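You operate a simulated robot arm through the tools that you are given. There is no shell and no other tool. Be economical: measure what you need, move in short steps, check, and stop when the job is done.

The job below is to be done with a simulated two-armed robot. You get a single attempt, and the scene is never put back.

TASK
Stack the tall carton labelled "No. 95" from the top of the white table on top of the tall carton labelled "No. 90". Fetch the red tag and stand it on the middle of the rear tray. Put the spring that says "40 N/mm" from the top of the steel bench on the roof of the wire cage and the spring labelled "70 N/mm" on the top of the white table. Put one of the white cartons from the shelf of the black shelf stand on the grey cover on the clear end of the packing bench. Open the clear lid, switch the green switch on, then shut the lid. Shut the upper blue drawer. The order is free. Set down upright: red tag, spring, white carton.

It is judged by the outcome, as a careful person would: the job done as asked, and still so three seconds after it is handed in. It fails if anything else is knocked over, pushed out of place, dropped, spilled or broken. Lids that push on must go on centred and level and be pressed home; caps that screw on are set level and turned clockwise until they are tight.

THE ROBOT
Two 7-joint arms with two-finger parallel grippers on one trunk, on a base that drives. Base frame: it is fixed to the floor where the robot stands at the start and does not move with it; the origin is under the middle of the robot, x ahead of it, y to its left, z up. Lengths are in m, angles in degrees, forces in N, time in s.
The left shoulder is at the start at [-0.082, 0.119, 0.851], the right one opposite. With the tool pointing down near the work surface each hand reaches from about 0.12 to 0.58 m from the robot's upright axis, wherever it stands, measured 20 degrees to its own side. Places, roughly: clear lid [-2.9, -1, 0.9]; green switch [-2.9, -1, 0.8]; grey cover [-1.75, 2.5, 0.75]; middle of the rear tray (20x48 cm) [-2.34, -1.08, 0.8]; red tag [0.5, -0.25, 1]; roof of the wire cage [0.7, 0.9, 1.1]; spring [0.5, -0.5, 1]; tall carton [0.5, 0.25, 1]; top of the white table [0.6, 0.2, 0.9]; upper blue drawer [0.2, -4.4, 0.7]; white carton [-4.5, 1.5, 1.25]. Payload 3.43 kg a hand.
The tool frame of a hand sits at the grasp point between the pads (the TCP): z along the fingers, y along the line on which they close. The tips reach 0.03 m beyond it. Largest opening 0.094 m; finger width 0.028, thickness 0.01; the body of the gripper, 0.05 by 0.096 m, starts 0.055 m behind the TCP.
Orientation is that of the tool frame in the base frame, as a unit quaternion [w, x, y, z]. With the fingers straight down and closing along the base's y, the tool's x points along the base's -x, its y along +y and its z along -z.

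THE INTERFACE
- The arms move only by the tool step_arm. It takes "left_rows", "right_rows" or both (then of equal length, played together; a hand with none holds still); each is a list of rows, each a list of 3 entries, a list of its own where there are three numbers: the gripper command, from -1 (fully open) to 1 (shut), values between in proportion, then the shift along the base's x, y, z in m, then the turn, a rotation vector about the base's x, y, z in degrees. In form: [[gripper, [tx, ty, tz], [wx, wy, wz]], ...]. A call has 1 to 10 rows; each row is the pose to reach, as a shift and turn from the pose commanded when the call began. Rows are played at 5 a second. More than 0.05 m and 8.6 degrees between two rows, or a gripper value outside its range, and nothing of the call is played. A pose out of reach is approached as far as the arm can. The call stops where the force on the tool passes 40 N (or 10 N more than at its start, if that is more) or the arm is blocked; 0.2 s more then pass. The fingers move at their own pace (about 0.153 m/s each) and stop on an object; they squeeze with about 20 N. The grip force told is the motor's: it shows also when the fingers shut on nothing. Time passes only in rows, and 0.2 s behind the last, so rows that repeat a pose let the fingers close. It gives the time, the measured TCP pose, the force on the tool (base axes), the opening and the grip force at its end, in the units of the frame above (readings bear some noise), with the torque about the TCP (base axes, N m) and any sound that the robot's microphone picked up, and new pictures: "pictures" is both (left out), scene, wrist or none (wrist: the cameras of the hands that moved).
- Cameras (640 x 400 px; columns grow to the right, rows downward): "scene" is now at [0.0285, -0.0019, 1.5512]; the picture's right is [-0.03, -1.00, 0.00], its down [-0.83, 0.02, -0.56] and it looks along [0.56, -0.02, -0.83] (base axes); focal length 215 px, centre (320, 200). "left" rides on the left gripper at [0.076, -0.014, -0.103] in its tool frame; the picture's right is [0.18, 0.98, 0.00], its down [-0.75, 0.14, -0.64] and it looks along [-0.63, 0.12, 0.77] (tool axes); focal length 243 px, centre (320, 200). "right" rides on the right gripper at [0.076, 0.014, -0.103] in its tool frame; the picture's right is [-0.18, 0.98, 0.00], its down [-0.75, -0.14, -0.64] and it looks along [-0.63, -0.12, 0.77] (tool axes); focal length 243 px, centre (320, 200). There is no depth. A picture from a camera that has moved, and an enlarged one, comes with that camera's place and axes in the base frame and with its lens.
- slide_trunk(by): slides the trunk up (or, below 0, down) by that many m; the arms and the scene camera ride with it, the base frame stays. It gives what a move gives, with no picture.
- drive_base(legs): drives the robot by 1 to 6 legs, each [ahead, left, turn to the left] in m, m and degrees, along the robot's own axes; the way and the turn of a leg run together, so that a leg with both is an arc; at most 1.5 m and 180 degrees a leg. The arms and the cameras ride along, it lands a little off, and it stops where it bumps. It gives what a move gives, and a new picture of the scene camera.
- pan_tilt(pan, tilt): turns the head with the scene camera to pan (to the left, within 143 degrees either way) and tilt (down, from -29 to 69), counted from straight ahead of the robot. It gives what a move gives, and a new picture of the scene camera.
- zoom(camera, box): a new picture of the part [left, top, right, bottom] of that camera's present view, enlarged. No time passes.
- sign_off(): hands the job in; it is judged then, once.

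Go step by step. Nothing tells you exact positions but the pictures and the camera data: compare them with the known pose of the tool, close in by small moves and look again before you grip or let go. The budget is 207 turns and 260 pictures, counting those below and the enlarged ones. Unless the task says otherwise, let go and move clear before handing in.

The tools are called after ">>>" as a command line: name --argument value ..., lists and objects as JSON in quotes. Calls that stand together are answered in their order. step_arm: Moves the arms, as the interface text tells. Its arguments: {"type":"object","properties":{"left_rows":{"type":"array"},"right_rows":{"type":"array"},"pictures":{"type":"string","enum":["both","scene","wrist","none"]}},"required":[]} The other tools are called the same way: slide_trunk (by) slides the trunk up or down; drive_base (legs) drives the base; pan_tilt (pan, tilt) turns the head that bears the scene camera; zoom (camera, box) takes an enlarged picture of a part of a camera's view; sign_off () hands the job in.

At the start:

```text
clock: 0.0
left_eef_pos: [0.3983, 0.1608, 1.0003]
left_tool_rot: [0.001, -0.001, 1.0, 0.0]
left_wrist_force: [-0.5, -0.4, 0.6]
left_torque: [0.01, 0.01, 0.02]
left_gripper_width: 0.0941
left_gripper_force: 0.0
right_eef_pos: [0.2838, -0.0916, 1.0004]
right_tool_rot: [0.0, 0.0, 1.0, 0.0]
right_wrist_force: [-0.3, 0.5, 0.1]
right_torque: [0.0, 0.01, -0.04]
right_gripper_width: 0.0944
right_gripper_force: 0.0
trunk travel left (down, up): [-0.275, 0.06]
robot x, y, heading: [-0.0004, 0.0011, -0.0]
head pan, tilt: [-1.7, 55.9]
```

scene: 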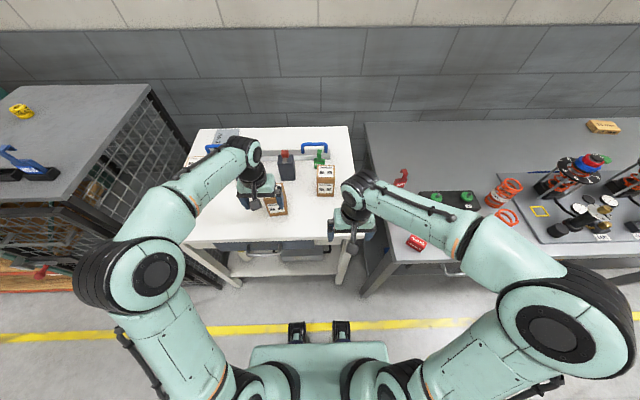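
right: 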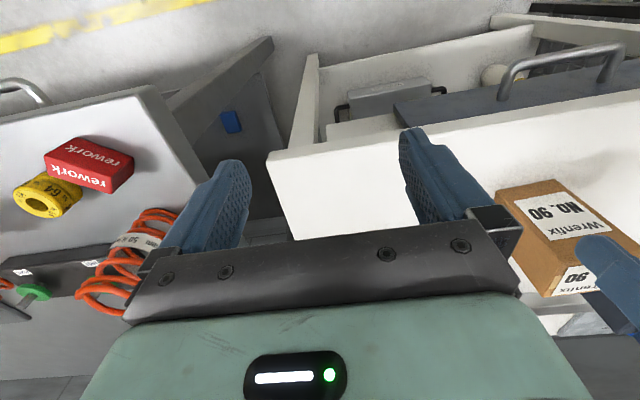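
left: 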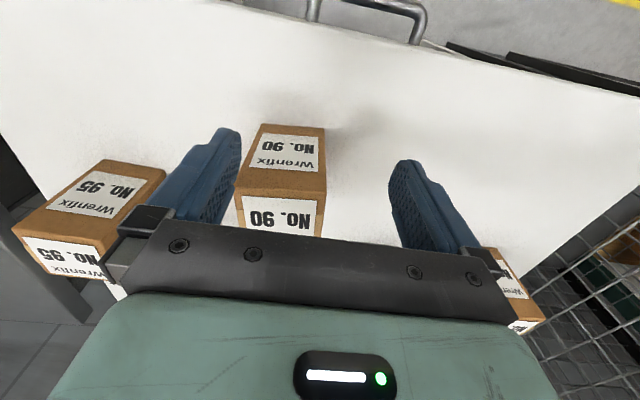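

I see the white table ahead with cartons on it and the steel bench on the right. I'll enlarge the view to identify the things first.

>>> zoom --camera "scene" --box '[180, 110, 380, 235]'

>>> zoom --camera "scene" --box '[370, 110, 640, 280]'

>>> zoom --camera "left" --box '[0, 80, 560, 340]'

```text
3.20 times, centred on (280, 172) of scene
camera zoom: at [0.0285, -0.0019, 1.5512], right [-0.03, -1.0, 0.0], down [-0.83, 0.02, -0.56], along [0.56, -0.02, -0.83], focal length 689 px, centre (448, 288)
```

zoom: 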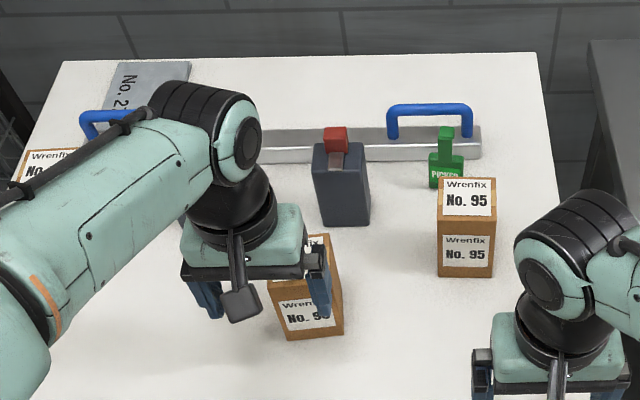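

```text
2.35 times, centred on (505, 195) of scene
camera zoom: at [0.0285, -0.0019, 1.5512], right [-0.03, -1.0, 0.0], down [-0.83, 0.02, -0.56], along [0.56, -0.02, -0.83], focal length 507 px, centre (-115, 212)
```

zoom: 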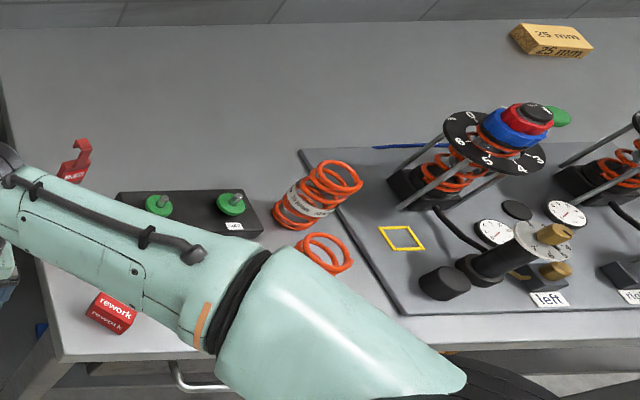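

```text
1.14 times, centred on (280, 210) of left
camera zoom: at [0.3222, 0.146, 1.1019], right [-0.18, 0.98, 0.0], down [0.75, 0.14, 0.64], along [0.63, 0.12, -0.77], focal length 277 px, centre (366, 189)
```

zoom: 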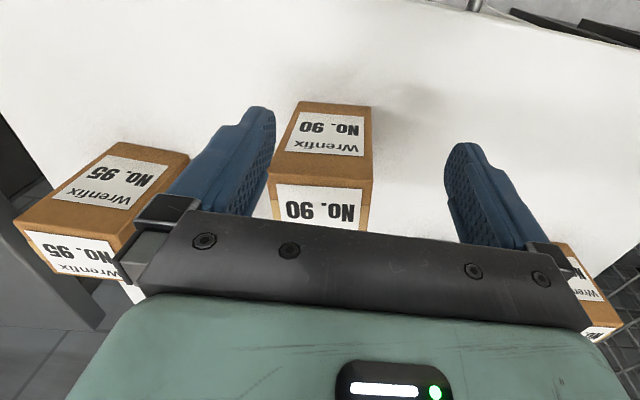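

The left hand hides part of the table, so I'll lift both hands up and back to get a clean view.

>>> step_arm --left_rows '[[-1, [0, 0, 0.05], [0, 0, 0]], [-1, [-0.04, 0.03, 0.08], [0, 0, 0]], [-1, [-0.08, 0.07, 0.08], [0, 0, 0]], [-1, [-0.12, 0.11, 0.08], [0, 0, 0]], [-1, [-0.16, 0.15, 0.08], [0, 0, 0]]]' --right_rows '[[-1, [0, 0, 0.03], [0, 0, 0]], [-1, [-0.02, -0.04, 0.06], [0, 0, 0]], [-1, [-0.04, -0.08, 0.06], [0, 0, 0]], [-1, [-0.06, -0.12, 0.06], [0, 0, 0]], [-1, [-0.08, -0.16, 0.06], [0, 0, 0]]]' --pictures "both"

```text
refused: row 2 steps farther than a row can; nothing moved
```

>>> step_arm --left_rows '[[-1, [0, 0, 0.04], [0, 0, 0]], [-1, [-0.03, 0.02, 0.06], [0, 0, 0]], [-1, [-0.06, 0.05, 0.08], [0, 0, 0]], [-1, [-0.09, 0.08, 0.08], [0, 0, 0]], [-1, [-0.12, 0.11, 0.08], [0, 0, 0]], [-1, [-0.15, 0.14, 0.08], [0, 0, 0]]]' --right_rows '[[-1, [0, 0, 0.03], [0, 0, 0]], [-1, [-0.02, -0.03, 0.05], [0, 0, 0]], [-1, [-0.04, -0.07, 0.06], [0, 0, 0]], [-1, [-0.06, -0.11, 0.06], [0, 0, 0]], [-1, [-0.08, -0.14, 0.06], [0, 0, 0]], [-1, [-0.08, -0.16, 0.06], [0, 0, 0]]]' --pictures "both"

```text
clock: 1.4
left_eef_pos: [0.2498, 0.2997, 1.08]
left_tool_rot: [0.0, 0.001, 1.0, 0.0]
left_wrist_force: [-0.1, 1.1, 0.2]
left_torque: [-0.02, -0.02, -0.01]
left_gripper_width: 0.0943
left_gripper_force: 0.1
right_eef_pos: [0.2006, -0.2508, 1.0589]
right_tool_rot: [0.0, -0.001, 1.0, -0.001]
right_wrist_force: [-0.3, -0.2, -0.5]
right_torque: [-0.01, 0.02, 0.02]
right_gripper_width: 0.0939
right_gripper_force: 0.0
trunk travel left (down, up): [-0.275, 0.06]
robot x, y, heading: [-0.0001, 0.0037, 0.0]
head pan, tilt: [-1.7, 55.9]
camera scene: at [0.028, -0.0018, 1.5512], right [-0.03, -1.0, 0.0], down [-0.83, 0.02, -0.56], along [0.56, -0.02, -0.83], focal length 215 px, centre (320, 200)
camera right: at [0.1247, -0.2365, 1.1615], right [0.18, 0.98, 0.0], down [0.75, -0.14, 0.64], along [0.63, -0.12, -0.77], focal length 243 px, centre (320, 200)
camera left: at [0.1736, 0.2844, 1.1822], right [-0.18, 0.98, 0.0], down [0.75, 0.14, 0.64], along [0.63, 0.12, -0.77], focal length 243 px, centre (320, 200)
```

scene: 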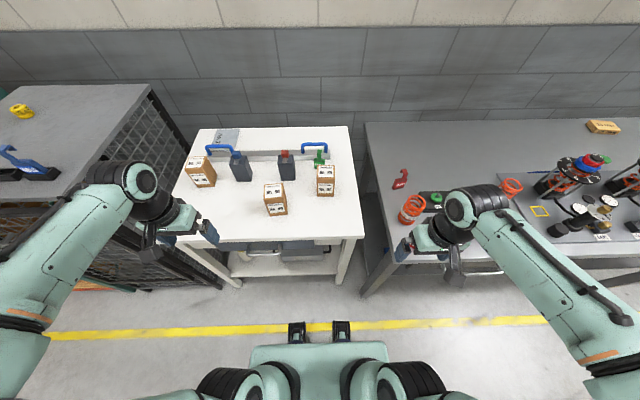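
right: 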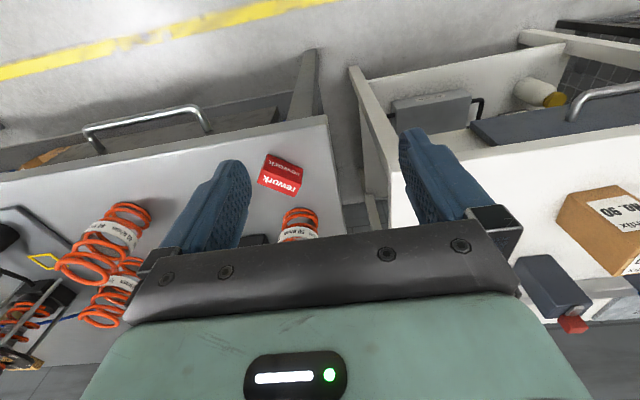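
left: 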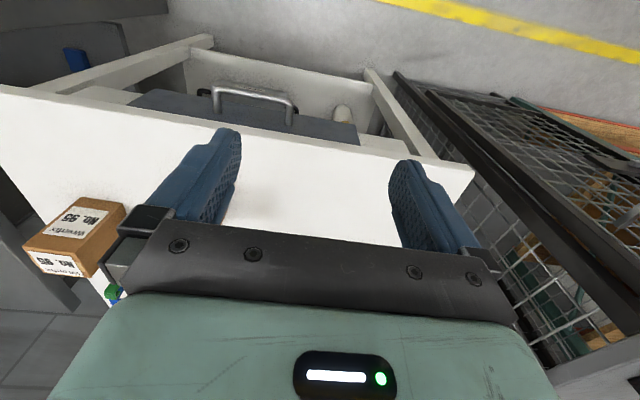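

>>> zoom --camera "scene" --box '[175, 120, 360, 236]'

>>> zoom --camera "right" --box '[0, 130, 340, 343]'

>>> zoom --camera "scene" --box '[370, 120, 530, 260]'

```text
3.45 times, centred on (268, 178) of scene
camera zoom: at [0.028, -0.0018, 1.5512], right [-0.03, -1.0, 0.0], down [-0.83, 0.02, -0.56], along [0.56, -0.02, -0.83], focal length 743 px, centre (501, 276)
```

zoom: 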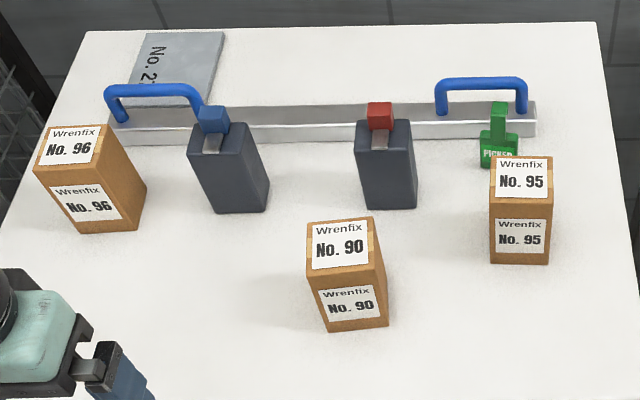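

```text
1.88 times, centred on (170, 236) of right
camera zoom: at [0.1247, -0.2365, 1.1615], right [0.18, 0.98, 0.0], down [0.75, -0.14, 0.64], along [0.63, -0.12, -0.77], focal length 456 px, centre (602, 132)
```

zoom: 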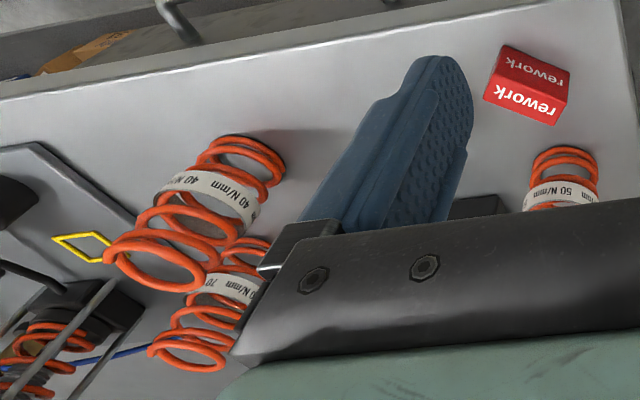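

```text
2.86 times, centred on (450, 190) of scene
camera zoom: at [0.028, -0.0018, 1.5512], right [-0.03, -1.0, 0.0], down [-0.83, 0.02, -0.56], along [0.56, -0.02, -0.83], focal length 616 px, centre (-51, 229)
```

zoom: 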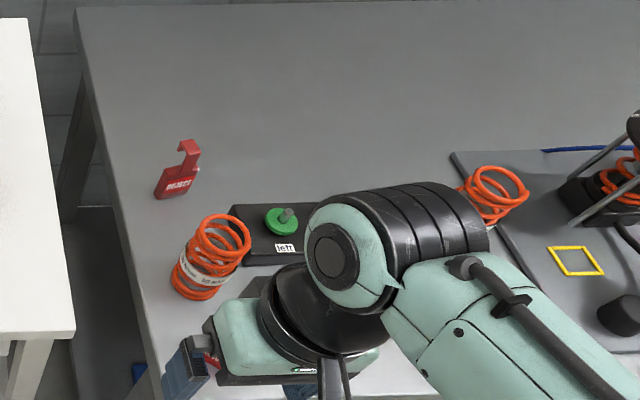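

The cartons read No. 96, 90 and 95. Carton 95 is near (0.55, -0.04) with its top at about 0.955. I'll take the right hand above it.

>>> step_arm --right_rows '[[-1, [0.036, 0.024, 0.01], [0, 0, 0]], [-1, [0.074, 0.048, 0.02], [0, 0, 0]], [-1, [0.112, 0.072, 0.02], [0, 0, 0]], [-1, [0.15, 0.096, 0.02], [0, 0, 0]], [-1, [0.188, 0.12, 0.02], [0, 0, 0]], [-1, [0.226, 0.144, 0.02], [0, 0, 0]], [-1, [0.264, 0.168, 0.02], [0, 0, 0]], [-1, [0.302, 0.192, 0.02], [0, 0, 0]], [-1, [0.346, 0.215, 0.02], [0, 0, 0]], [-1, [0.346, 0.215, 0.02], [0, 0, 0]]]' --pictures "both"

```text
clock: 3.6
left_eef_pos: [0.25, 0.2982, 1.08]
left_tool_rot: [0.0, 0.0, 1.0, 0.0]
left_wrist_force: [0.0, 0.5, -0.1]
left_torque: [0.0, -0.01, -0.01]
left_gripper_width: 0.0942
left_gripper_force: 0.0
right_eef_pos: [0.4857, -0.0538, 1.0706]
right_tool_rot: [0.0, 0.0, 1.0, -0.001]
right_wrist_force: [-0.7, 0.2, -0.1]
right_torque: [-0.01, -0.02, 0.0]
right_gripper_width: 0.0939
right_gripper_force: 0.0
right hand out of reach, approached as far as the arm can: row 8, 9, 10
trunk travel left (down, up): [-0.275, 0.06]
robot x, y, heading: [0.008, 0.0016, 0.1]
head pan, tilt: [-1.7, 55.9]
camera scene: at [0.0288, -0.0015, 1.5512], right [-0.03, -1.0, 0.0], down [-0.83, 0.02, -0.56], along [0.56, -0.02, -0.83], focal length 215 px, centre (320, 200)
camera right: at [0.4091, -0.0387, 1.1755], right [0.18, 0.98, 0.0], down [0.75, -0.14, 0.64], along [0.63, -0.12, -0.77], focal length 243 px, centre (320, 200)
```

scene: 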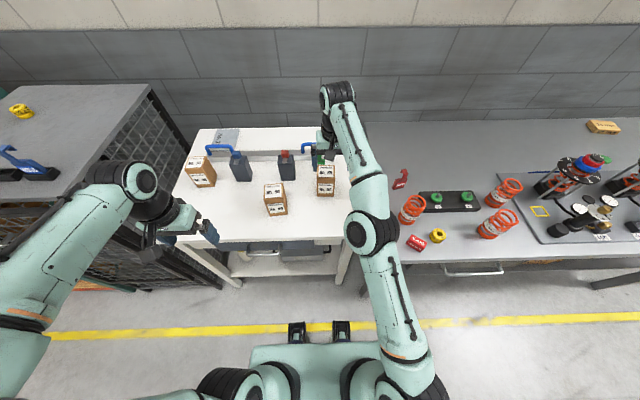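
right: 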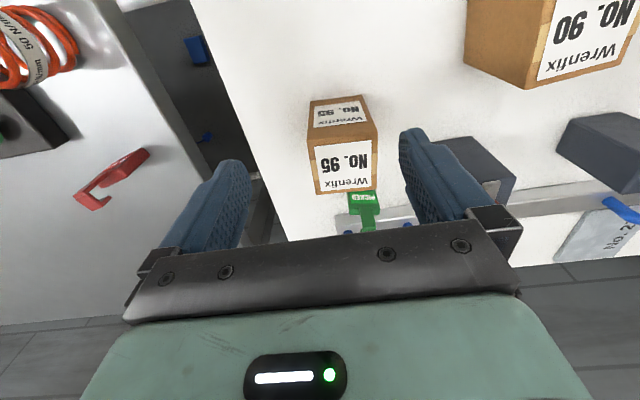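

Right reach ends near x 0.49, so I'll drive 0.12 m ahead (the table's front is around x 0.33).

>>> drive_base --legs '[[0.12, 0, 0]]'

>>> step_arm --right_rows '[[-1, [-0.03, 0, 0], [0, 0, 0]], [-1, [-0.05, 0.01, 0], [0, 0, 0]]]' --pictures "wrist"

```text
clock: 4.9
left_eef_pos: [0.3565, 0.3098, 1.0807]
left_tool_rot: [0.0, -0.004, 1.0, 0.0]
left_wrist_force: [0.0, 0.1, 0.0]
left_torque: [-0.01, 0.0, -0.02]
left_gripper_width: 0.0939
left_gripper_force: 0.1
right_eef_pos: [0.5953, -0.0404, 1.0723]
right_tool_rot: [0.0, -0.004, 1.0, 0.0]
right_wrist_force: [-0.6, 0.3, 0.4]
right_torque: [0.0, -0.01, -0.01]
right_gripper_width: 0.094
right_gripper_force: 0.1
trunk travel left (down, up): [-0.275, 0.06]
robot x, y, heading: [0.1101, 0.0072, 0.7]
head pan, tilt: [-1.7, 55.9]
stopped in leg 1: the robot was blocked; the commanded pose is now the measured one
camera scene: at [0.1377, 0.0069, 1.5513], right [-0.02, -1.0, 0.0], down [-0.83, 0.02, -0.56], along [0.56, -0.01, -0.83], focal length 215 px, centre (320, 200)
```

scene: 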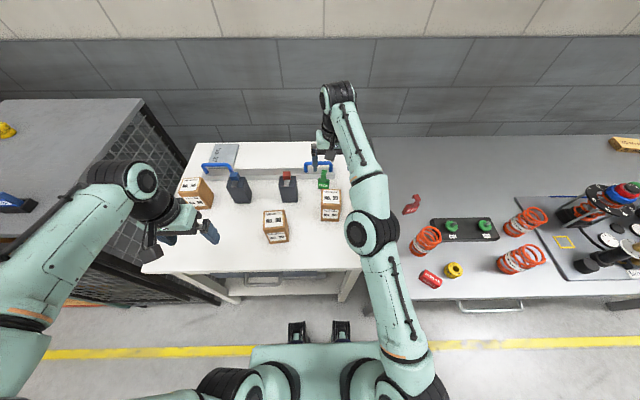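

```text
clock: 5.5
left_eef_pos: [0.3563, 0.3095, 1.0793]
left_tool_rot: [0.0, -0.004, 1.0, 0.001]
left_wrist_force: [-0.3, 0.0, -1.0]
left_torque: [-0.04, 0.01, -0.01]
left_gripper_width: 0.0938
left_gripper_force: 0.1
right_eef_pos: [0.5441, -0.0298, 1.0714]
right_tool_rot: [0.001, -0.003, 1.0, 0.0]
right_wrist_force: [-0.7, -0.5, 0.8]
right_torque: [0.0, -0.02, -0.01]
right_gripper_width: 0.0939
right_gripper_force: 0.1
trunk travel left (down, up): [-0.275, 0.06]
robot x, y, heading: [0.1118, 0.0071, 0.6]
head pan, tilt: [-1.7, 55.9]
camera right: at [0.4692, -0.0165, 1.1747], right [0.18, 0.98, 0.0], down [0.75, -0.14, 0.64], along [0.63, -0.11, -0.77], focal length 243 px, centre (320, 200)
```

right: 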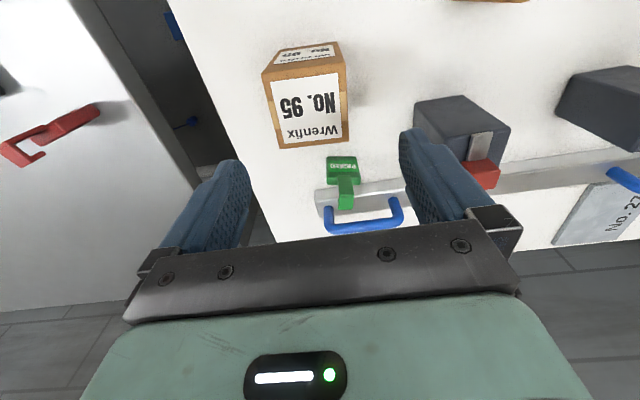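

Carton 95's top centre works out at (0.547, -0.039). I'll descend around it and grip.

>>> step_arm --right_rows '[[-1, [0.002, -0.009, -0.03], [0, 0, 0]], [-1, [0.002, -0.009, -0.07], [0, 0, 0]], [-1, [0.002, -0.009, -0.1], [0, 0, 0]]]' --pictures "wrist"

```text
clock: 6.3
left_eef_pos: [0.3556, 0.308, 1.0803]
left_tool_rot: [0.0, -0.004, 1.0, 0.0]
left_wrist_force: [0.3, -0.2, -0.9]
left_torque: [0.0, 0.0, -0.01]
left_gripper_width: 0.094
left_gripper_force: 0.0
right_eef_pos: [0.5463, -0.0399, 0.9735]
right_tool_rot: [0.0, -0.004, 1.0, -0.001]
right_wrist_force: [-0.4, -0.7, -0.1]
right_torque: [-0.01, -0.01, -0.01]
right_gripper_width: 0.0941
right_gripper_force: 0.0
trunk travel left (down, up): [-0.275, 0.06]
robot x, y, heading: [0.1102, 0.0073, 0.7]
head pan, tilt: [-1.7, 55.9]
camera right: at [0.4704, -0.0263, 1.0763], right [0.18, 0.98, 0.0], down [0.75, -0.14, 0.64], along [0.63, -0.11, -0.77], focal length 243 px, centre (320, 200)
```

right: 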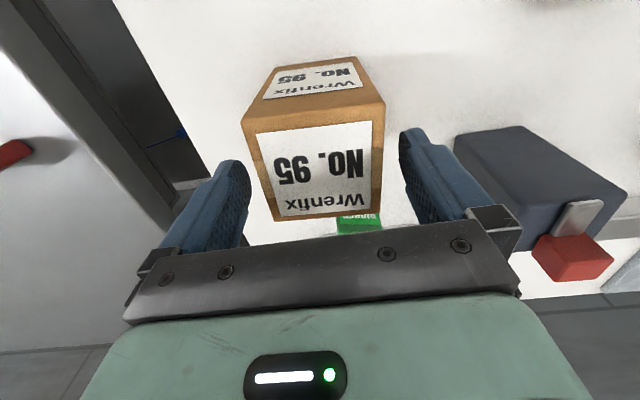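

The carton sits between the fingers. I'll go down a little more and close on it.

>>> step_arm --right_rows '[[-1, [0, 0, -0.025], [0, 0, 0]], [-1, [0, 0, -0.048], [0, 0, 0]], [1, [0, 0, -0.048], [0, 0, 0]], [1, [0, 0, -0.048], [0, 0, 0]], [1, [0, 0, -0.048], [0, 0, 0]], [1, [0, 0, -0.01], [0, 0, 0]], [1, [0, 0, 0.035], [0, 0, 0]], [1, [0, 0, 0.08], [0, 0, 0]], [1, [0, 0, 0.11], [0, 0, 0]]]' --pictures "both"

```text
clock: 8.3
left_eef_pos: [0.3559, 0.3075, 1.0813]
left_tool_rot: [0.0, -0.005, 1.0, 0.0]
left_wrist_force: [0.8, -0.2, 0.0]
left_torque: [0.01, 0.01, 0.01]
left_gripper_width: 0.0939
left_gripper_force: 0.0
right_eef_pos: [0.5476, -0.0394, 1.0845]
right_tool_rot: [0.0, -0.005, 1.0, 0.0]
right_wrist_force: [1.4, -0.8, -0.5]
right_torque: [0.0, -0.02, 0.04]
right_gripper_width: 0.0
right_gripper_force: 20.0
trunk travel left (down, up): [-0.275, 0.06]
robot x, y, heading: [0.1099, 0.005, 0.7]
head pan, tilt: [-1.7, 55.9]
camera scene: at [0.1376, 0.0055, 1.5512], right [-0.02, -1.0, 0.0], down [-0.83, 0.02, -0.56], along [0.56, -0.01, -0.83], focal length 215 px, centre (320, 200)
camera right: at [0.4714, -0.026, 1.1869], right [0.18, 0.98, 0.0], down [0.76, -0.13, 0.64], along [0.63, -0.11, -0.77], focal length 243 px, centre (320, 200)
```

scene: 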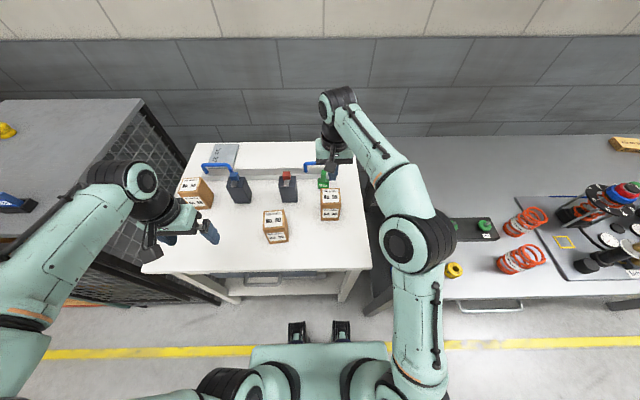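
right: 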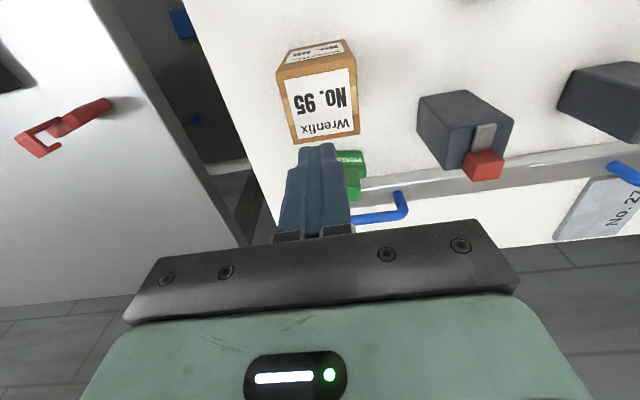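

The fingers came up empty: either they slipped off or they missed. The carton still stands, so I'll go down again and check the opening before lifting slowly.

>>> step_arm --right_rows '[[-1, [0, 0, 0], [0, 0, 0]], [-1, [0, 0, -0.04], [0, 0, 0]], [-1, [0, 0, -0.08], [0, 0, 0]], [-1, [0, 0, -0.12], [0, 0, 0]], [-1, [0, 0, -0.16], [0, 0, 0]], [-1, [0, 0, -0.16], [0, 0, 0]]]' --pictures "wrist"

>>> step_arm --right_rows '[[1, [0, 0, 0], [0, 0, 0]], [1, [0, 0, 0], [0, 0, 0]], [1, [0, 0, 0], [0, 0, 0]], [1, [0, 0, 0], [0, 0, 0]]]' --pictures "wrist"

```text
clock: 9.7
left_eef_pos: [0.3569, 0.3073, 1.0806]
left_tool_rot: [0.0, -0.005, 1.0, 0.0]
left_wrist_force: [0.4, -0.8, 0.5]
left_torque: [-0.02, -0.01, 0.04]
left_gripper_width: 0.0937
left_gripper_force: 0.1
right_eef_pos: [0.5477, -0.0389, 0.9205]
right_tool_rot: [0.001, -0.003, 1.0, -0.001]
right_wrist_force: [-0.4, -0.2, 0.0]
right_torque: [-0.02, 0.02, -0.05]
right_gripper_width: 0.094
right_gripper_force: 0.0
trunk travel left (down, up): [-0.275, 0.06]
robot x, y, heading: [0.1071, 0.0045, 0.7]
head pan, tilt: [-1.7, 55.9]
camera right: at [0.4728, -0.025, 1.0245], right [0.18, 0.98, 0.0], down [0.75, -0.14, 0.64], along [0.63, -0.11, -0.77], focal length 243 px, centre (320, 200)
```

right: 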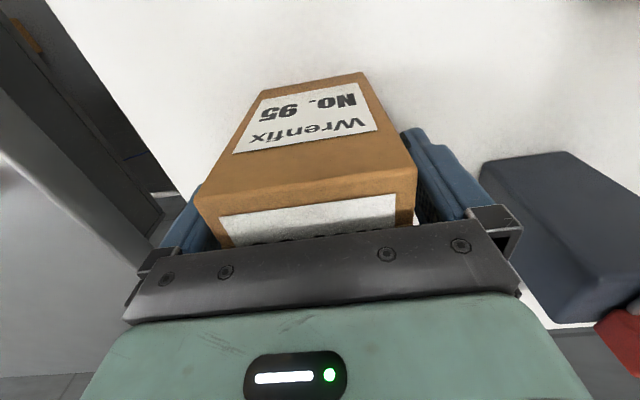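

```text
clock: 10.7
left_eef_pos: [0.3572, 0.3081, 1.0799]
left_tool_rot: [0.0, -0.004, 1.0, 0.001]
left_wrist_force: [-0.1, 0.7, -0.2]
left_torque: [0.0, 0.01, -0.03]
left_gripper_width: 0.0942
left_gripper_force: 0.1
right_eef_pos: [0.5494, -0.0382, 0.9212]
right_tool_rot: [0.001, -0.004, 1.0, 0.0]
right_wrist_force: [-0.2, 0.9, -1.0]
right_torque: [0.0, -0.01, 0.01]
right_gripper_width: 0.0702
right_gripper_force: 20.0
trunk travel left (down, up): [-0.275, 0.06]
robot x, y, heading: [0.1071, 0.0081, 0.8]
head pan, tilt: [-1.7, 55.9]
camera right: at [0.473, -0.025, 1.0246], right [0.18, 0.98, 0.0], down [0.75, -0.14, 0.64], along [0.63, -0.11, -0.77], focal length 243 px, centre (320, 200)
```

right: 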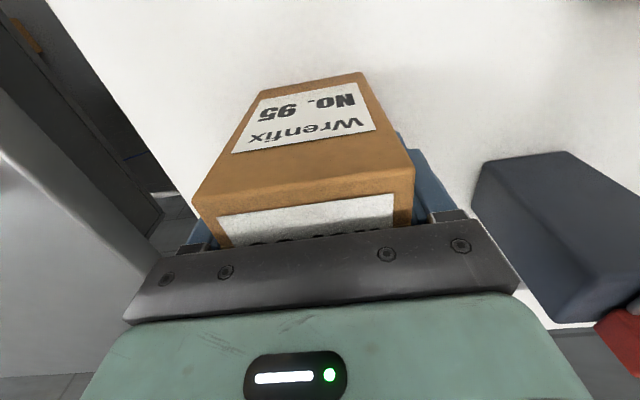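

It's gripped at 70 mm. I'll lift slowly.

>>> step_arm --right_rows '[[1, [0, 0, 0.003], [0, 0, 0]], [1, [0, 0, 0.008], [0, 0, 0]], [1, [0, 0, 0.014], [0, 0, 0]], [1, [0, 0, 0.022], [0, 0, 0]], [1, [0, 0, 0.03], [0, 0, 0]]]' --pictures "wrist"

```text
clock: 11.9
left_eef_pos: [0.3556, 0.3081, 1.0793]
left_tool_rot: [0.001, -0.004, 1.0, 0.0]
left_wrist_force: [-0.5, -0.3, -1.0]
left_torque: [-0.04, 0.01, 0.0]
left_gripper_width: 0.094
left_gripper_force: 0.0
right_eef_pos: [0.5465, -0.0396, 0.9526]
right_tool_rot: [0.0, -0.003, 1.0, 0.001]
right_wrist_force: [0.4, 0.1, -4.1]
right_torque: [-0.03, -0.04, 0.0]
right_gripper_width: 0.0705
right_gripper_force: 20.6
trunk travel left (down, up): [-0.275, 0.06]
robot x, y, heading: [0.107, 0.0048, 0.6]
head pan, tilt: [-1.7, 55.9]
camera right: at [0.4713, -0.026, 1.0555], right [0.18, 0.98, 0.0], down [0.75, -0.14, 0.64], along [0.63, -0.11, -0.77], focal length 243 px, centre (320, 200)
```

right: 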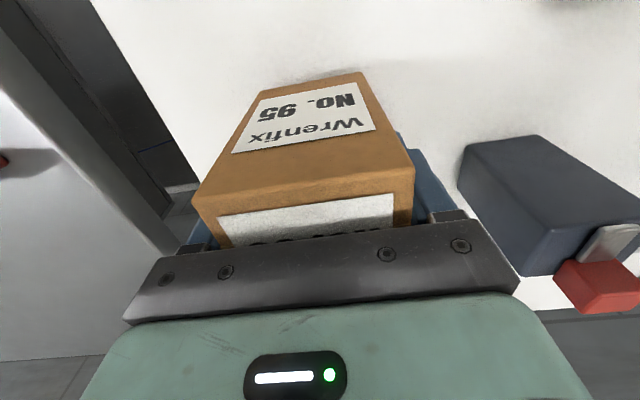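

It is lifting now. I'll raise it further and look for carton 90 in the scene view.

>>> step_arm --right_rows '[[1, [0, 0, 0.015], [0, 0, 0]], [1, [0, 0, 0.03], [0, 0, 0]], [1, [0, 0, 0.045], [0, 0, 0]], [1, [0, 0, 0.06], [0, 0, 0]], [1, [0, 0, 0.075], [0, 0, 0]], [1, [0, 0, 0.09], [0, 0, 0]], [1, [0, 0, 0.105], [0, 0, 0]], [1, [0, 0, 0.115], [0, 0, 0]]]' --pictures "wrist"

>>> zoom --camera "scene" --box '[200, 140, 360, 260]'

```text
clock: 13.7
left_eef_pos: [0.3566, 0.3072, 1.081]
left_tool_rot: [0.0, -0.005, 1.0, 0.0]
left_wrist_force: [0.6, 0.1, 0.6]
left_torque: [0.01, 0.0, -0.01]
left_gripper_width: 0.0943
left_gripper_force: 0.1
right_eef_pos: [0.5464, -0.0408, 1.0671]
right_tool_rot: [0.0, -0.004, 1.0, 0.0]
right_wrist_force: [0.0, -0.3, -3.5]
right_torque: [0.04, -0.04, -0.01]
right_gripper_width: 0.0706
right_gripper_force: 20.3
trunk travel left (down, up): [-0.275, 0.06]
robot x, y, heading: [0.107, 0.01, 0.5]
head pan, tilt: [-1.7, 55.9]
camera right: at [0.471, -0.0274, 1.1708], right [0.18, 0.98, 0.0], down [0.76, -0.14, 0.64], along [0.63, -0.11, -0.77], focal length 243 px, centre (320, 200)
```

right: 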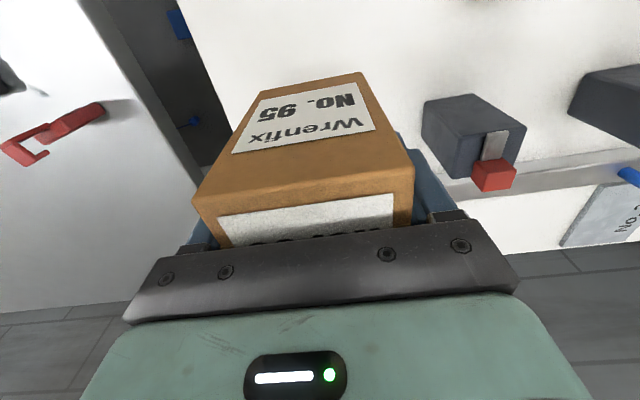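

```text
3.33 times, centred on (280, 200) of scene
camera zoom: at [0.1377, 0.0053, 1.5512], right [-0.02, -1.0, 0.0], down [-0.83, 0.02, -0.56], along [0.56, -0.01, -0.83], focal length 718 px, centre (453, 200)
```

zoom: 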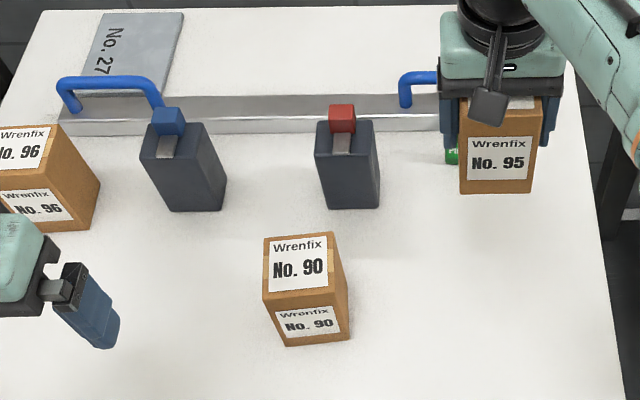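

Carton 90 is centred near (0.4655, 0.142) and turned about +9°. I'll carry carton 95 over it and turn it to match.

>>> step_arm --right_rows '[[1, [-0.006, 0.01, 0.005], [0, 0, 0]], [1, [-0.015, 0.028, 0.005], [0, 0, 1]], [1, [-0.025, 0.05, 0.005], [0, 0, 2]], [1, [-0.035, 0.072, 0.005], [0, 0, 3]], [1, [-0.045, 0.094, 0.005], [0, 0, 4.5]], [1, [-0.055, 0.116, 0.005], [0, 0, 6]], [1, [-0.065, 0.138, 0.005], [0, 0, 7.5]], [1, [-0.074, 0.158, 0.005], [0, 0, 9]], [1, [-0.081, 0.174, 0.005], [0, 0, 9]], [1, [-0.084, 0.182, 0.005], [0, 0, 9]]]' --pictures "both"

>>> zoom --camera "scene" --box '[220, 160, 340, 260]'

```text
clock: 15.9
left_eef_pos: [0.3573, 0.3084, 1.0796]
left_tool_rot: [-0.001, -0.005, 1.0, 0.001]
left_wrist_force: [-0.1, 0.4, -0.2]
left_torque: [0.04, 0.0, -0.03]
left_gripper_width: 0.0941
left_gripper_force: 0.1
right_eef_pos: [0.4611, 0.1404, 1.0742]
right_tool_rot: [0.0, -0.083, 0.997, 0.0]
right_wrist_force: [-0.3, 0.4, -4.0]
right_torque: [-0.03, -0.06, 0.02]
right_gripper_width: 0.0707
right_gripper_force: 19.9
trunk travel left (down, up): [-0.275, 0.06]
robot x, y, heading: [0.1069, 0.0041, 0.8]
head pan, tilt: [-1.7, 55.9]
camera scene: at [0.1377, 0.0054, 1.5512], right [-0.02, -1.0, 0.0], down [-0.83, 0.02, -0.56], along [0.56, -0.01, -0.83], focal length 215 px, centre (320, 200)
camera right: at [0.3845, 0.142, 1.1761], right [0.02, 1.0, 0.0], down [0.77, -0.01, 0.64], along [0.64, -0.01, -0.77], focal length 243 px, centre (320, 200)
```

scene: 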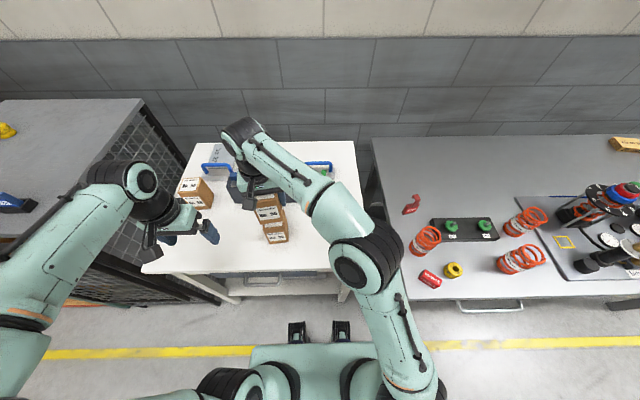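
right: 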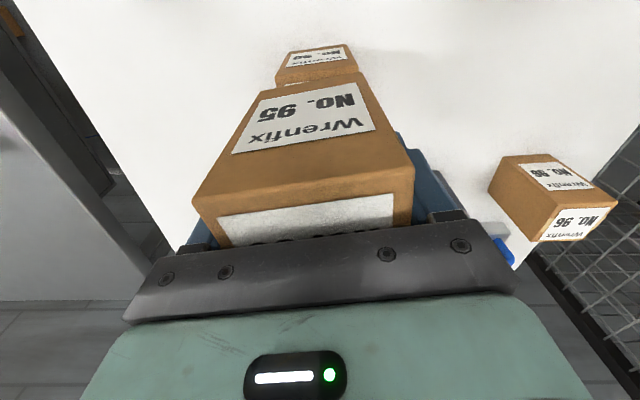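

```text
4.00 times, centred on (280, 210) of scene
camera zoom: at [0.1377, 0.0054, 1.5512], right [-0.02, -1.0, 0.0], down [-0.83, 0.02, -0.56], along [0.56, -0.01, -0.83], focal length 862 px, centre (480, 160)
```

zoom: 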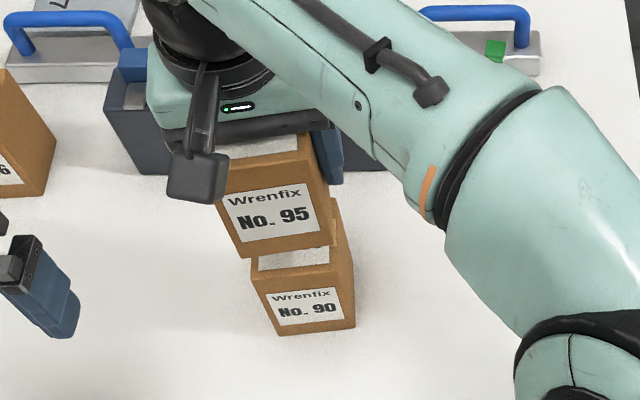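

In the view, carton 95 sits about 9 mm too near the robot. I'll shift it forward and lower it slowly.

>>> step_arm --right_rows '[[1, [0.004, 0.001, 0], [0, 0, 0]], [1, [0.008, 0.002, -0.008], [0, 0, 0]], [1, [0.008, 0.002, -0.02], [0, 0, 0]], [1, [0.008, 0.002, -0.032], [0, 0, 0]], [1, [0.008, 0.002, -0.04], [0, 0, 0]], [1, [0.008, 0.002, -0.04], [0, 0, 0]]]' --pictures "wrist"

>>> zoom --camera "scene" --box '[240, 180, 320, 246]'

```text
clock: 17.3
left_eef_pos: [0.3555, 0.3072, 1.0804]
left_tool_rot: [0.0, -0.005, 1.0, 0.0]
left_wrist_force: [0.3, -0.1, -0.4]
left_torque: [-0.03, 0.04, 0.0]
left_gripper_width: 0.0941
left_gripper_force: 0.1
right_eef_pos: [0.4712, 0.1421, 1.032]
right_tool_rot: [0.0, -0.082, 0.997, 0.0]
right_wrist_force: [-0.1, 1.3, -0.4]
right_torque: [0.01, 0.07, 0.0]
right_gripper_width: 0.0704
right_gripper_force: 19.8
trunk travel left (down, up): [-0.275, 0.06]
robot x, y, heading: [0.1085, 0.0045, 0.5]
head pan, tilt: [-1.7, 55.9]
camera right: at [0.3931, 0.1431, 1.1346], right [0.02, 1.0, 0.0], down [0.77, -0.02, 0.64], along [0.64, -0.01, -0.77], focal length 243 px, centre (320, 200)
```

right: 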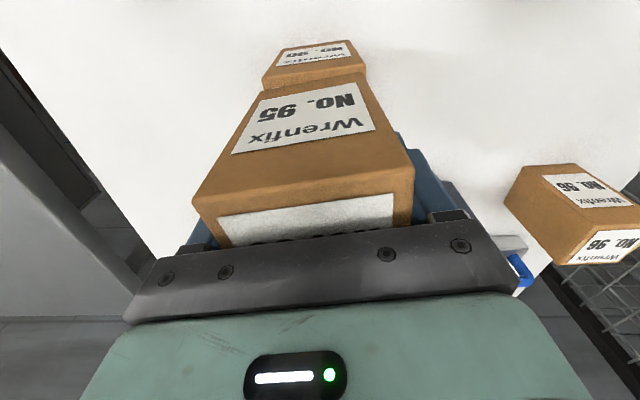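

```text
6.06 times, centred on (280, 213) of scene
camera zoom: at [0.1376, 0.0053, 1.5512], right [-0.02, -1.0, 0.0], down [-0.83, 0.02, -0.56], along [0.56, -0.01, -0.83], focal length 1306 px, centre (562, 121)
```

zoom: 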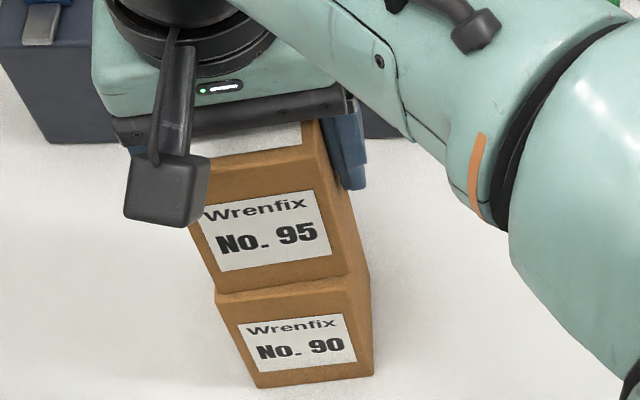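

The weight has gone off the hand and the faces line up, so carton 95 rests on carton 90. I'll release and rise.

>>> step_arm --right_rows '[[0.3, [0, 0, -0.001], [0, 0, 0]], [-0.3, [0, 0, -0.001], [0, 0, 0]], [-1, [0, 0, 0], [0, 0, 0]], [-1, [0, 0, 0.0], [0, 0, 0]], [-1, [0, 0, 0.04], [0, 0, 0]], [-1, [0, 0, 0.08], [0, 0, 0]], [-1, [0, 0, 0.12], [0, 0, 0]]]' --pictures "both"

```text
clock: 18.9
left_eef_pos: [0.3575, 0.308, 1.0812]
left_tool_rot: [0.0, -0.004, 1.0, 0.0]
left_wrist_force: [0.5, -0.5, -0.1]
left_torque: [-0.04, 0.03, 0.03]
left_gripper_width: 0.0941
left_gripper_force: 0.1
right_eef_pos: [0.472, 0.1417, 1.132]
right_tool_rot: [-0.001, -0.082, 0.997, -0.001]
right_wrist_force: [-0.4, 1.2, -0.2]
right_torque: [0.01, -0.01, -0.01]
right_gripper_width: 0.094
right_gripper_force: 0.0
right hand out of reach, approached as far as the arm can: row 7
trunk travel left (down, up): [-0.275, 0.06]
robot x, y, heading: [0.107, 0.0081, 0.6]
head pan, tilt: [-1.7, 55.9]
camera scene: at [0.1376, 0.0053, 1.5512], right [-0.02, -1.0, 0.0], down [-0.83, 0.02, -0.56], along [0.56, -0.01, -0.83], focal length 215 px, centre (320, 200)
camera right: at [0.3945, 0.1431, 1.2355], right [0.02, 1.0, 0.0], down [0.77, -0.01, 0.64], along [0.64, -0.01, -0.77], focal length 243 px, centre (320, 200)
```

scene: 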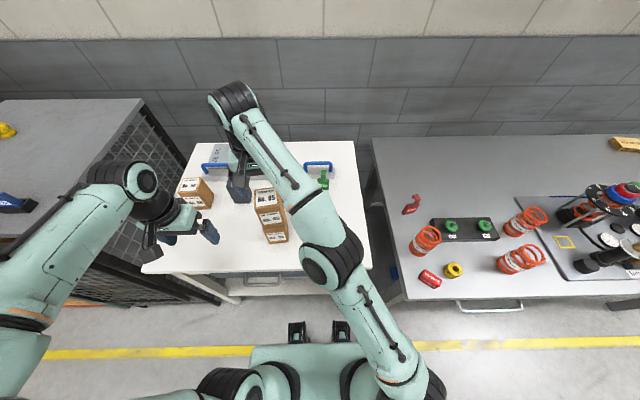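
right: 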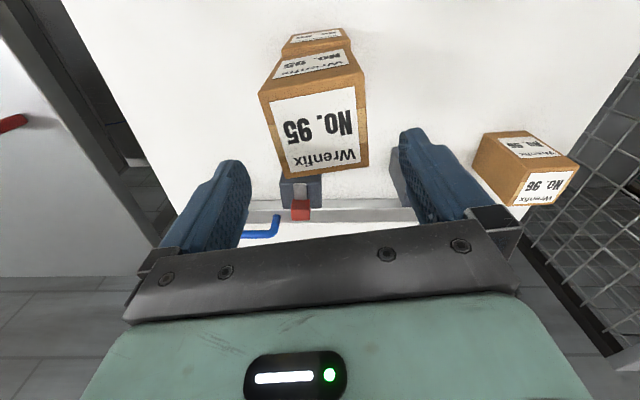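

The stack stands. I'll pull both hands clear and tuck them in before driving to the steel bench.

>>> step_arm --right_rows '[[-1, [-0.01, -0.045, 0], [0, 0, 0]], [-1, [-0.02, -0.09, 0], [0, 0, 0]], [-1, [-0.04, -0.135, 0], [0, 0, -3]], [-1, [-0.07, -0.17, 0], [0, 0, -6]], [-1, [-0.1, -0.205, 0], [0, 0, -9]], [-1, [-0.13, -0.24, 0], [0, 0, -9]], [-1, [-0.16, -0.275, 0], [0, 0, -9]]]' --left_rows '[[-1, [0, 0, 0], [0, 0, 0]], [-1, [0, 0, 0], [0, 0, 0]], [-1, [-0.02, 0, 0], [0, 0, 0]], [-1, [-0.04, 0, 0], [0, 0, 0]], [-1, [-0.06, 0, 0], [0, 0, 0]], [-1, [-0.08, 0, 0], [0, 0, 0]], [-1, [-0.08, 0, 0], [0, 0, 0]]]' --pictures "none"

>>> drive_base --legs '[[-0.13, 0, 0], [0, -0.6, 0]]'

```text
clock: 20.5
left_eef_pos: [0.2764, 0.3079, 1.082]
left_tool_rot: [0.0, -0.005, 1.0, 0.0]
left_wrist_force: [-0.4, 1.1, -0.5]
left_torque: [0.01, 0.0, -0.02]
left_gripper_width: 0.094
left_gripper_force: 0.1
right_eef_pos: [0.3063, -0.1296, 1.1332]
right_tool_rot: [0.001, -0.003, 1.0, 0.0]
right_wrist_force: [0.3, -0.3, -0.3]
right_torque: [-0.01, 0.0, 0.01]
right_gripper_width: 0.0939
right_gripper_force: 0.0
trunk travel left (down, up): [-0.275, 0.06]
robot x, y, heading: [0.1087, 0.0078, 0.9]
head pan, tilt: [-1.7, 55.9]
```

```text
clock: 27.1
left_eef_pos: [0.1547, -0.2856, 1.0816]
left_tool_rot: [0.001, -0.006, 1.0, 0.0]
left_wrist_force: [-0.1, 1.6, -0.5]
left_torque: [0.0, 0.03, -0.01]
left_gripper_width: 0.0939
left_gripper_force: 0.0
right_eef_pos: [0.1869, -0.7247, 1.1338]
right_tool_rot: [0.0, -0.006, 1.0, 0.0]
right_wrist_force: [0.9, 0.6, 0.4]
right_torque: [0.0, -0.01, -0.02]
right_gripper_width: 0.094
right_gripper_force: 0.1
trunk travel left (down, up): [-0.275, 0.06]
robot x, y, heading: [-0.0127, -0.5906, 0.9]
head pan, tilt: [-1.7, 55.9]
camera scene: at [0.0163, -0.5898, 1.5512], right [-0.02, -1.0, 0.0], down [-0.83, 0.01, -0.56], along [0.56, -0.01, -0.83], focal length 215 px, centre (320, 200)
```

scene: 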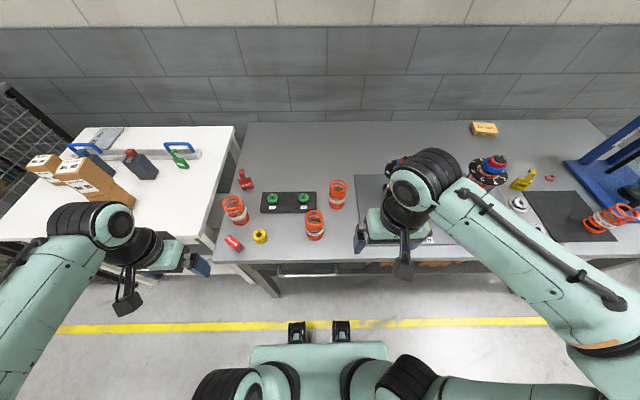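

I now stand before the steel bench, with the springs at the left-middle of the view. I'll enlarge it to identify them and see the stack.

>>> zoom --camera "scene" --box '[215, 150, 375, 260]'

>>> zoom --camera "scene" --box '[20, 110, 220, 240]'

```text
3.64 times, centred on (295, 205) of scene
camera zoom: at [0.0163, -0.5898, 1.5512], right [-0.02, -1.0, 0.0], down [-0.83, 0.01, -0.56], along [0.56, -0.01, -0.83], focal length 783 px, centre (411, 182)
```

zoom: 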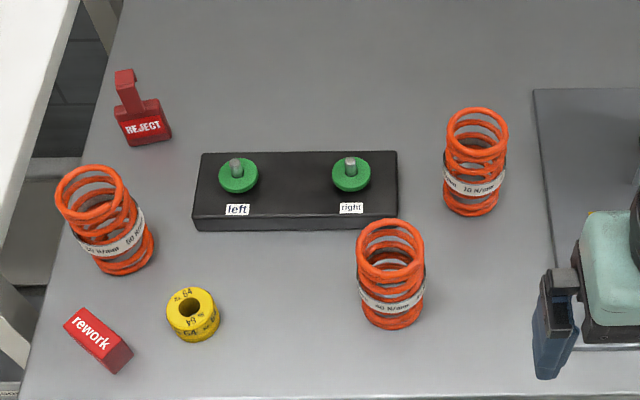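

```text
3.08 times, centred on (120, 175) of scene
camera zoom: at [0.0163, -0.5898, 1.5512], right [-0.02, -1.0, 0.0], down [-0.83, 0.01, -0.56], along [0.56, -0.01, -0.83], focal length 663 px, centre (935, 277)
```

zoom: 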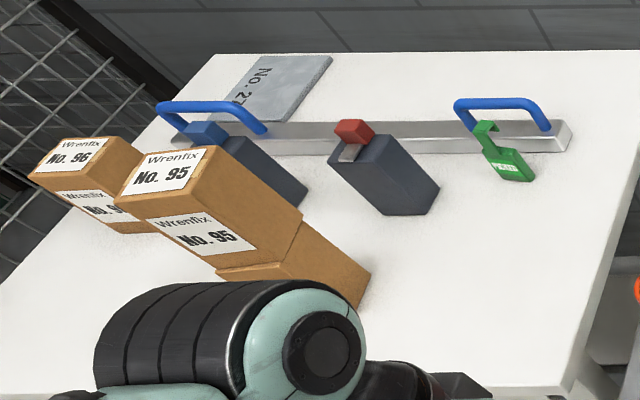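

The 70 N/mm spring is near (0.457, -0.66) and the 40 N/mm near (0.33, -0.58), on a bench at about 0.868. I'll drive 6 cm ahead and bring the right hand over the 70 spring.

>>> drive_base --legs '[[0.05, 0, 0]]'

>>> step_arm --right_rows '[[-1, [0.04, 0.013, 0], [0, 0, 0]], [-1, [0.08, 0.025, -0.01], [0, 0, 0]], [-1, [0.12, 0.038, -0.02], [0, 0, 0]], [-1, [0.16, 0.05, -0.03], [0, 0, 0]], [-1, [0.2, 0.062, -0.04], [0, 0, 0]], [-1, [0.21, 0.064, -0.04], [0, 0, 0]]]' --pictures "wrist"

```text
clock: 28.0
left_eef_pos: [0.2056, -0.2856, 1.0809]
left_tool_rot: [0.0, -0.007, 1.0, 0.0]
left_wrist_force: [0.9, 0.0, -0.1]
left_torque: [0.02, 0.0, 0.02]
left_gripper_width: 0.094
left_gripper_force: 0.0
right_eef_pos: [0.2354, -0.7231, 1.1323]
right_tool_rot: [0.0, -0.006, 1.0, 0.0]
right_wrist_force: [0.5, 0.0, 0.7]
right_torque: [0.02, 0.03, -0.01]
right_gripper_width: 0.0942
right_gripper_force: 0.1
trunk travel left (down, up): [-0.275, 0.06]
robot x, y, heading: [0.0371, -0.5858, 0.7]
head pan, tilt: [-1.7, 55.9]
camera scene: at [0.0655, -0.589, 1.5511], right [-0.02, -1.0, 0.0], down [-0.83, 0.01, -0.56], along [0.56, -0.01, -0.83], focal length 215 px, centre (320, 200)
```

scene: 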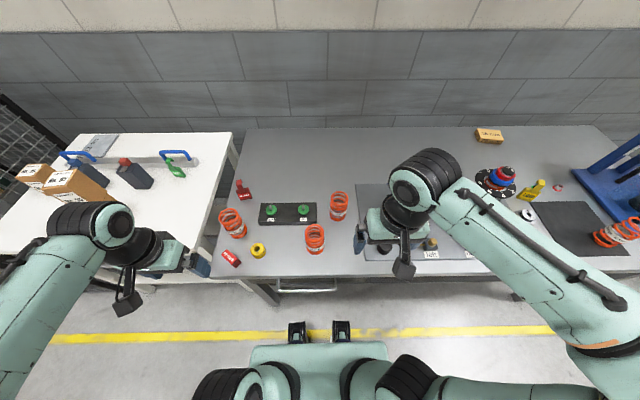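

```text
clock: 29.4
left_eef_pos: [0.203, -0.285, 1.0811]
left_tool_rot: [0.0, -0.007, 1.0, 0.0]
left_wrist_force: [-0.3, -0.2, -0.6]
left_torque: [0.03, 0.01, -0.01]
left_gripper_width: 0.0942
left_gripper_force: 0.0
right_eef_pos: [0.4466, -0.6617, 1.0922]
right_tool_rot: [0.001, -0.007, 1.0, -0.001]
right_wrist_force: [-0.1, -0.6, -0.2]
right_torque: [-0.02, 0.0, -0.02]
right_gripper_width: 0.094
right_gripper_force: 0.1
trunk travel left (down, up): [-0.275, 0.06]
robot x, y, heading: [0.0377, -0.5913, 0.9]
head pan, tilt: [-1.7, 55.9]
camera right: at [0.3705, -0.6481, 1.1943], right [0.17, 0.99, 0.0], down [0.75, -0.13, 0.64], along [0.63, -0.11, -0.77], focal length 243 px, centre (320, 200)
```

right: 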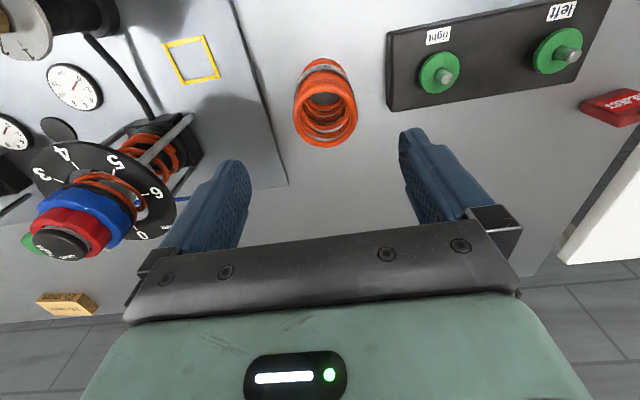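

The 70 spring sits at about (0.449, -0.658), right under the hand. I'll descend and close.

>>> step_arm --right_rows '[[-1, [0.003, 0.002, -0.04], [0, 0, 0]], [-1, [0.003, 0.002, -0.08], [0, 0, 0]], [-1, [0.003, 0.002, -0.12], [0, 0, 0]], [-1, [0.003, 0.002, -0.155], [0, 0, 0]], [1, [0.003, 0.002, -0.155], [0, 0, 0]], [1, [0.003, 0.002, -0.155], [0, 0, 0]], [1, [0.003, 0.002, -0.155], [0, 0, 0]]]' --pictures "wrist"

```text
clock: 31.0
left_eef_pos: [0.204, -0.2844, 1.0823]
left_tool_rot: [0.0, -0.007, 1.0, 0.0]
left_wrist_force: [1.0, 0.4, -0.4]
left_torque: [0.01, 0.01, -0.02]
left_gripper_width: 0.0939
left_gripper_force: 0.0
right_eef_pos: [0.4509, -0.6579, 0.9354]
right_tool_rot: [0.001, -0.006, 1.0, 0.0]
right_wrist_force: [3.1, -2.6, 6.1]
right_torque: [-0.07, 0.12, 0.04]
right_gripper_width: 0.0624
right_gripper_force: 20.5
trunk travel left (down, up): [-0.275, 0.06]
robot x, y, heading: [0.0377, -0.5911, 0.5]
head pan, tilt: [-1.7, 55.9]
camera right: at [0.374, -0.6439, 1.0379], right [0.17, 0.98, 0.0], down [0.75, -0.13, 0.64], along [0.63, -0.11, -0.77], focal length 243 px, centre (320, 200)
```

right: 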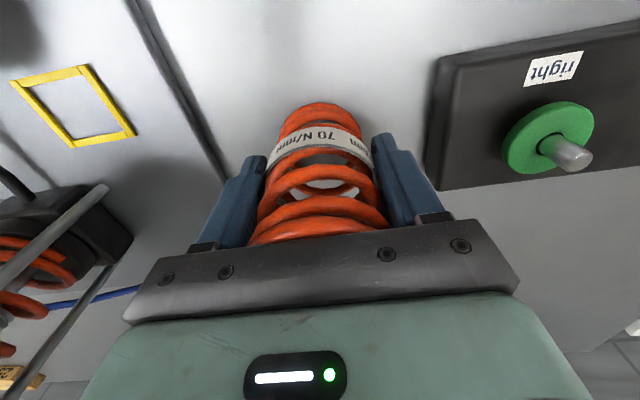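

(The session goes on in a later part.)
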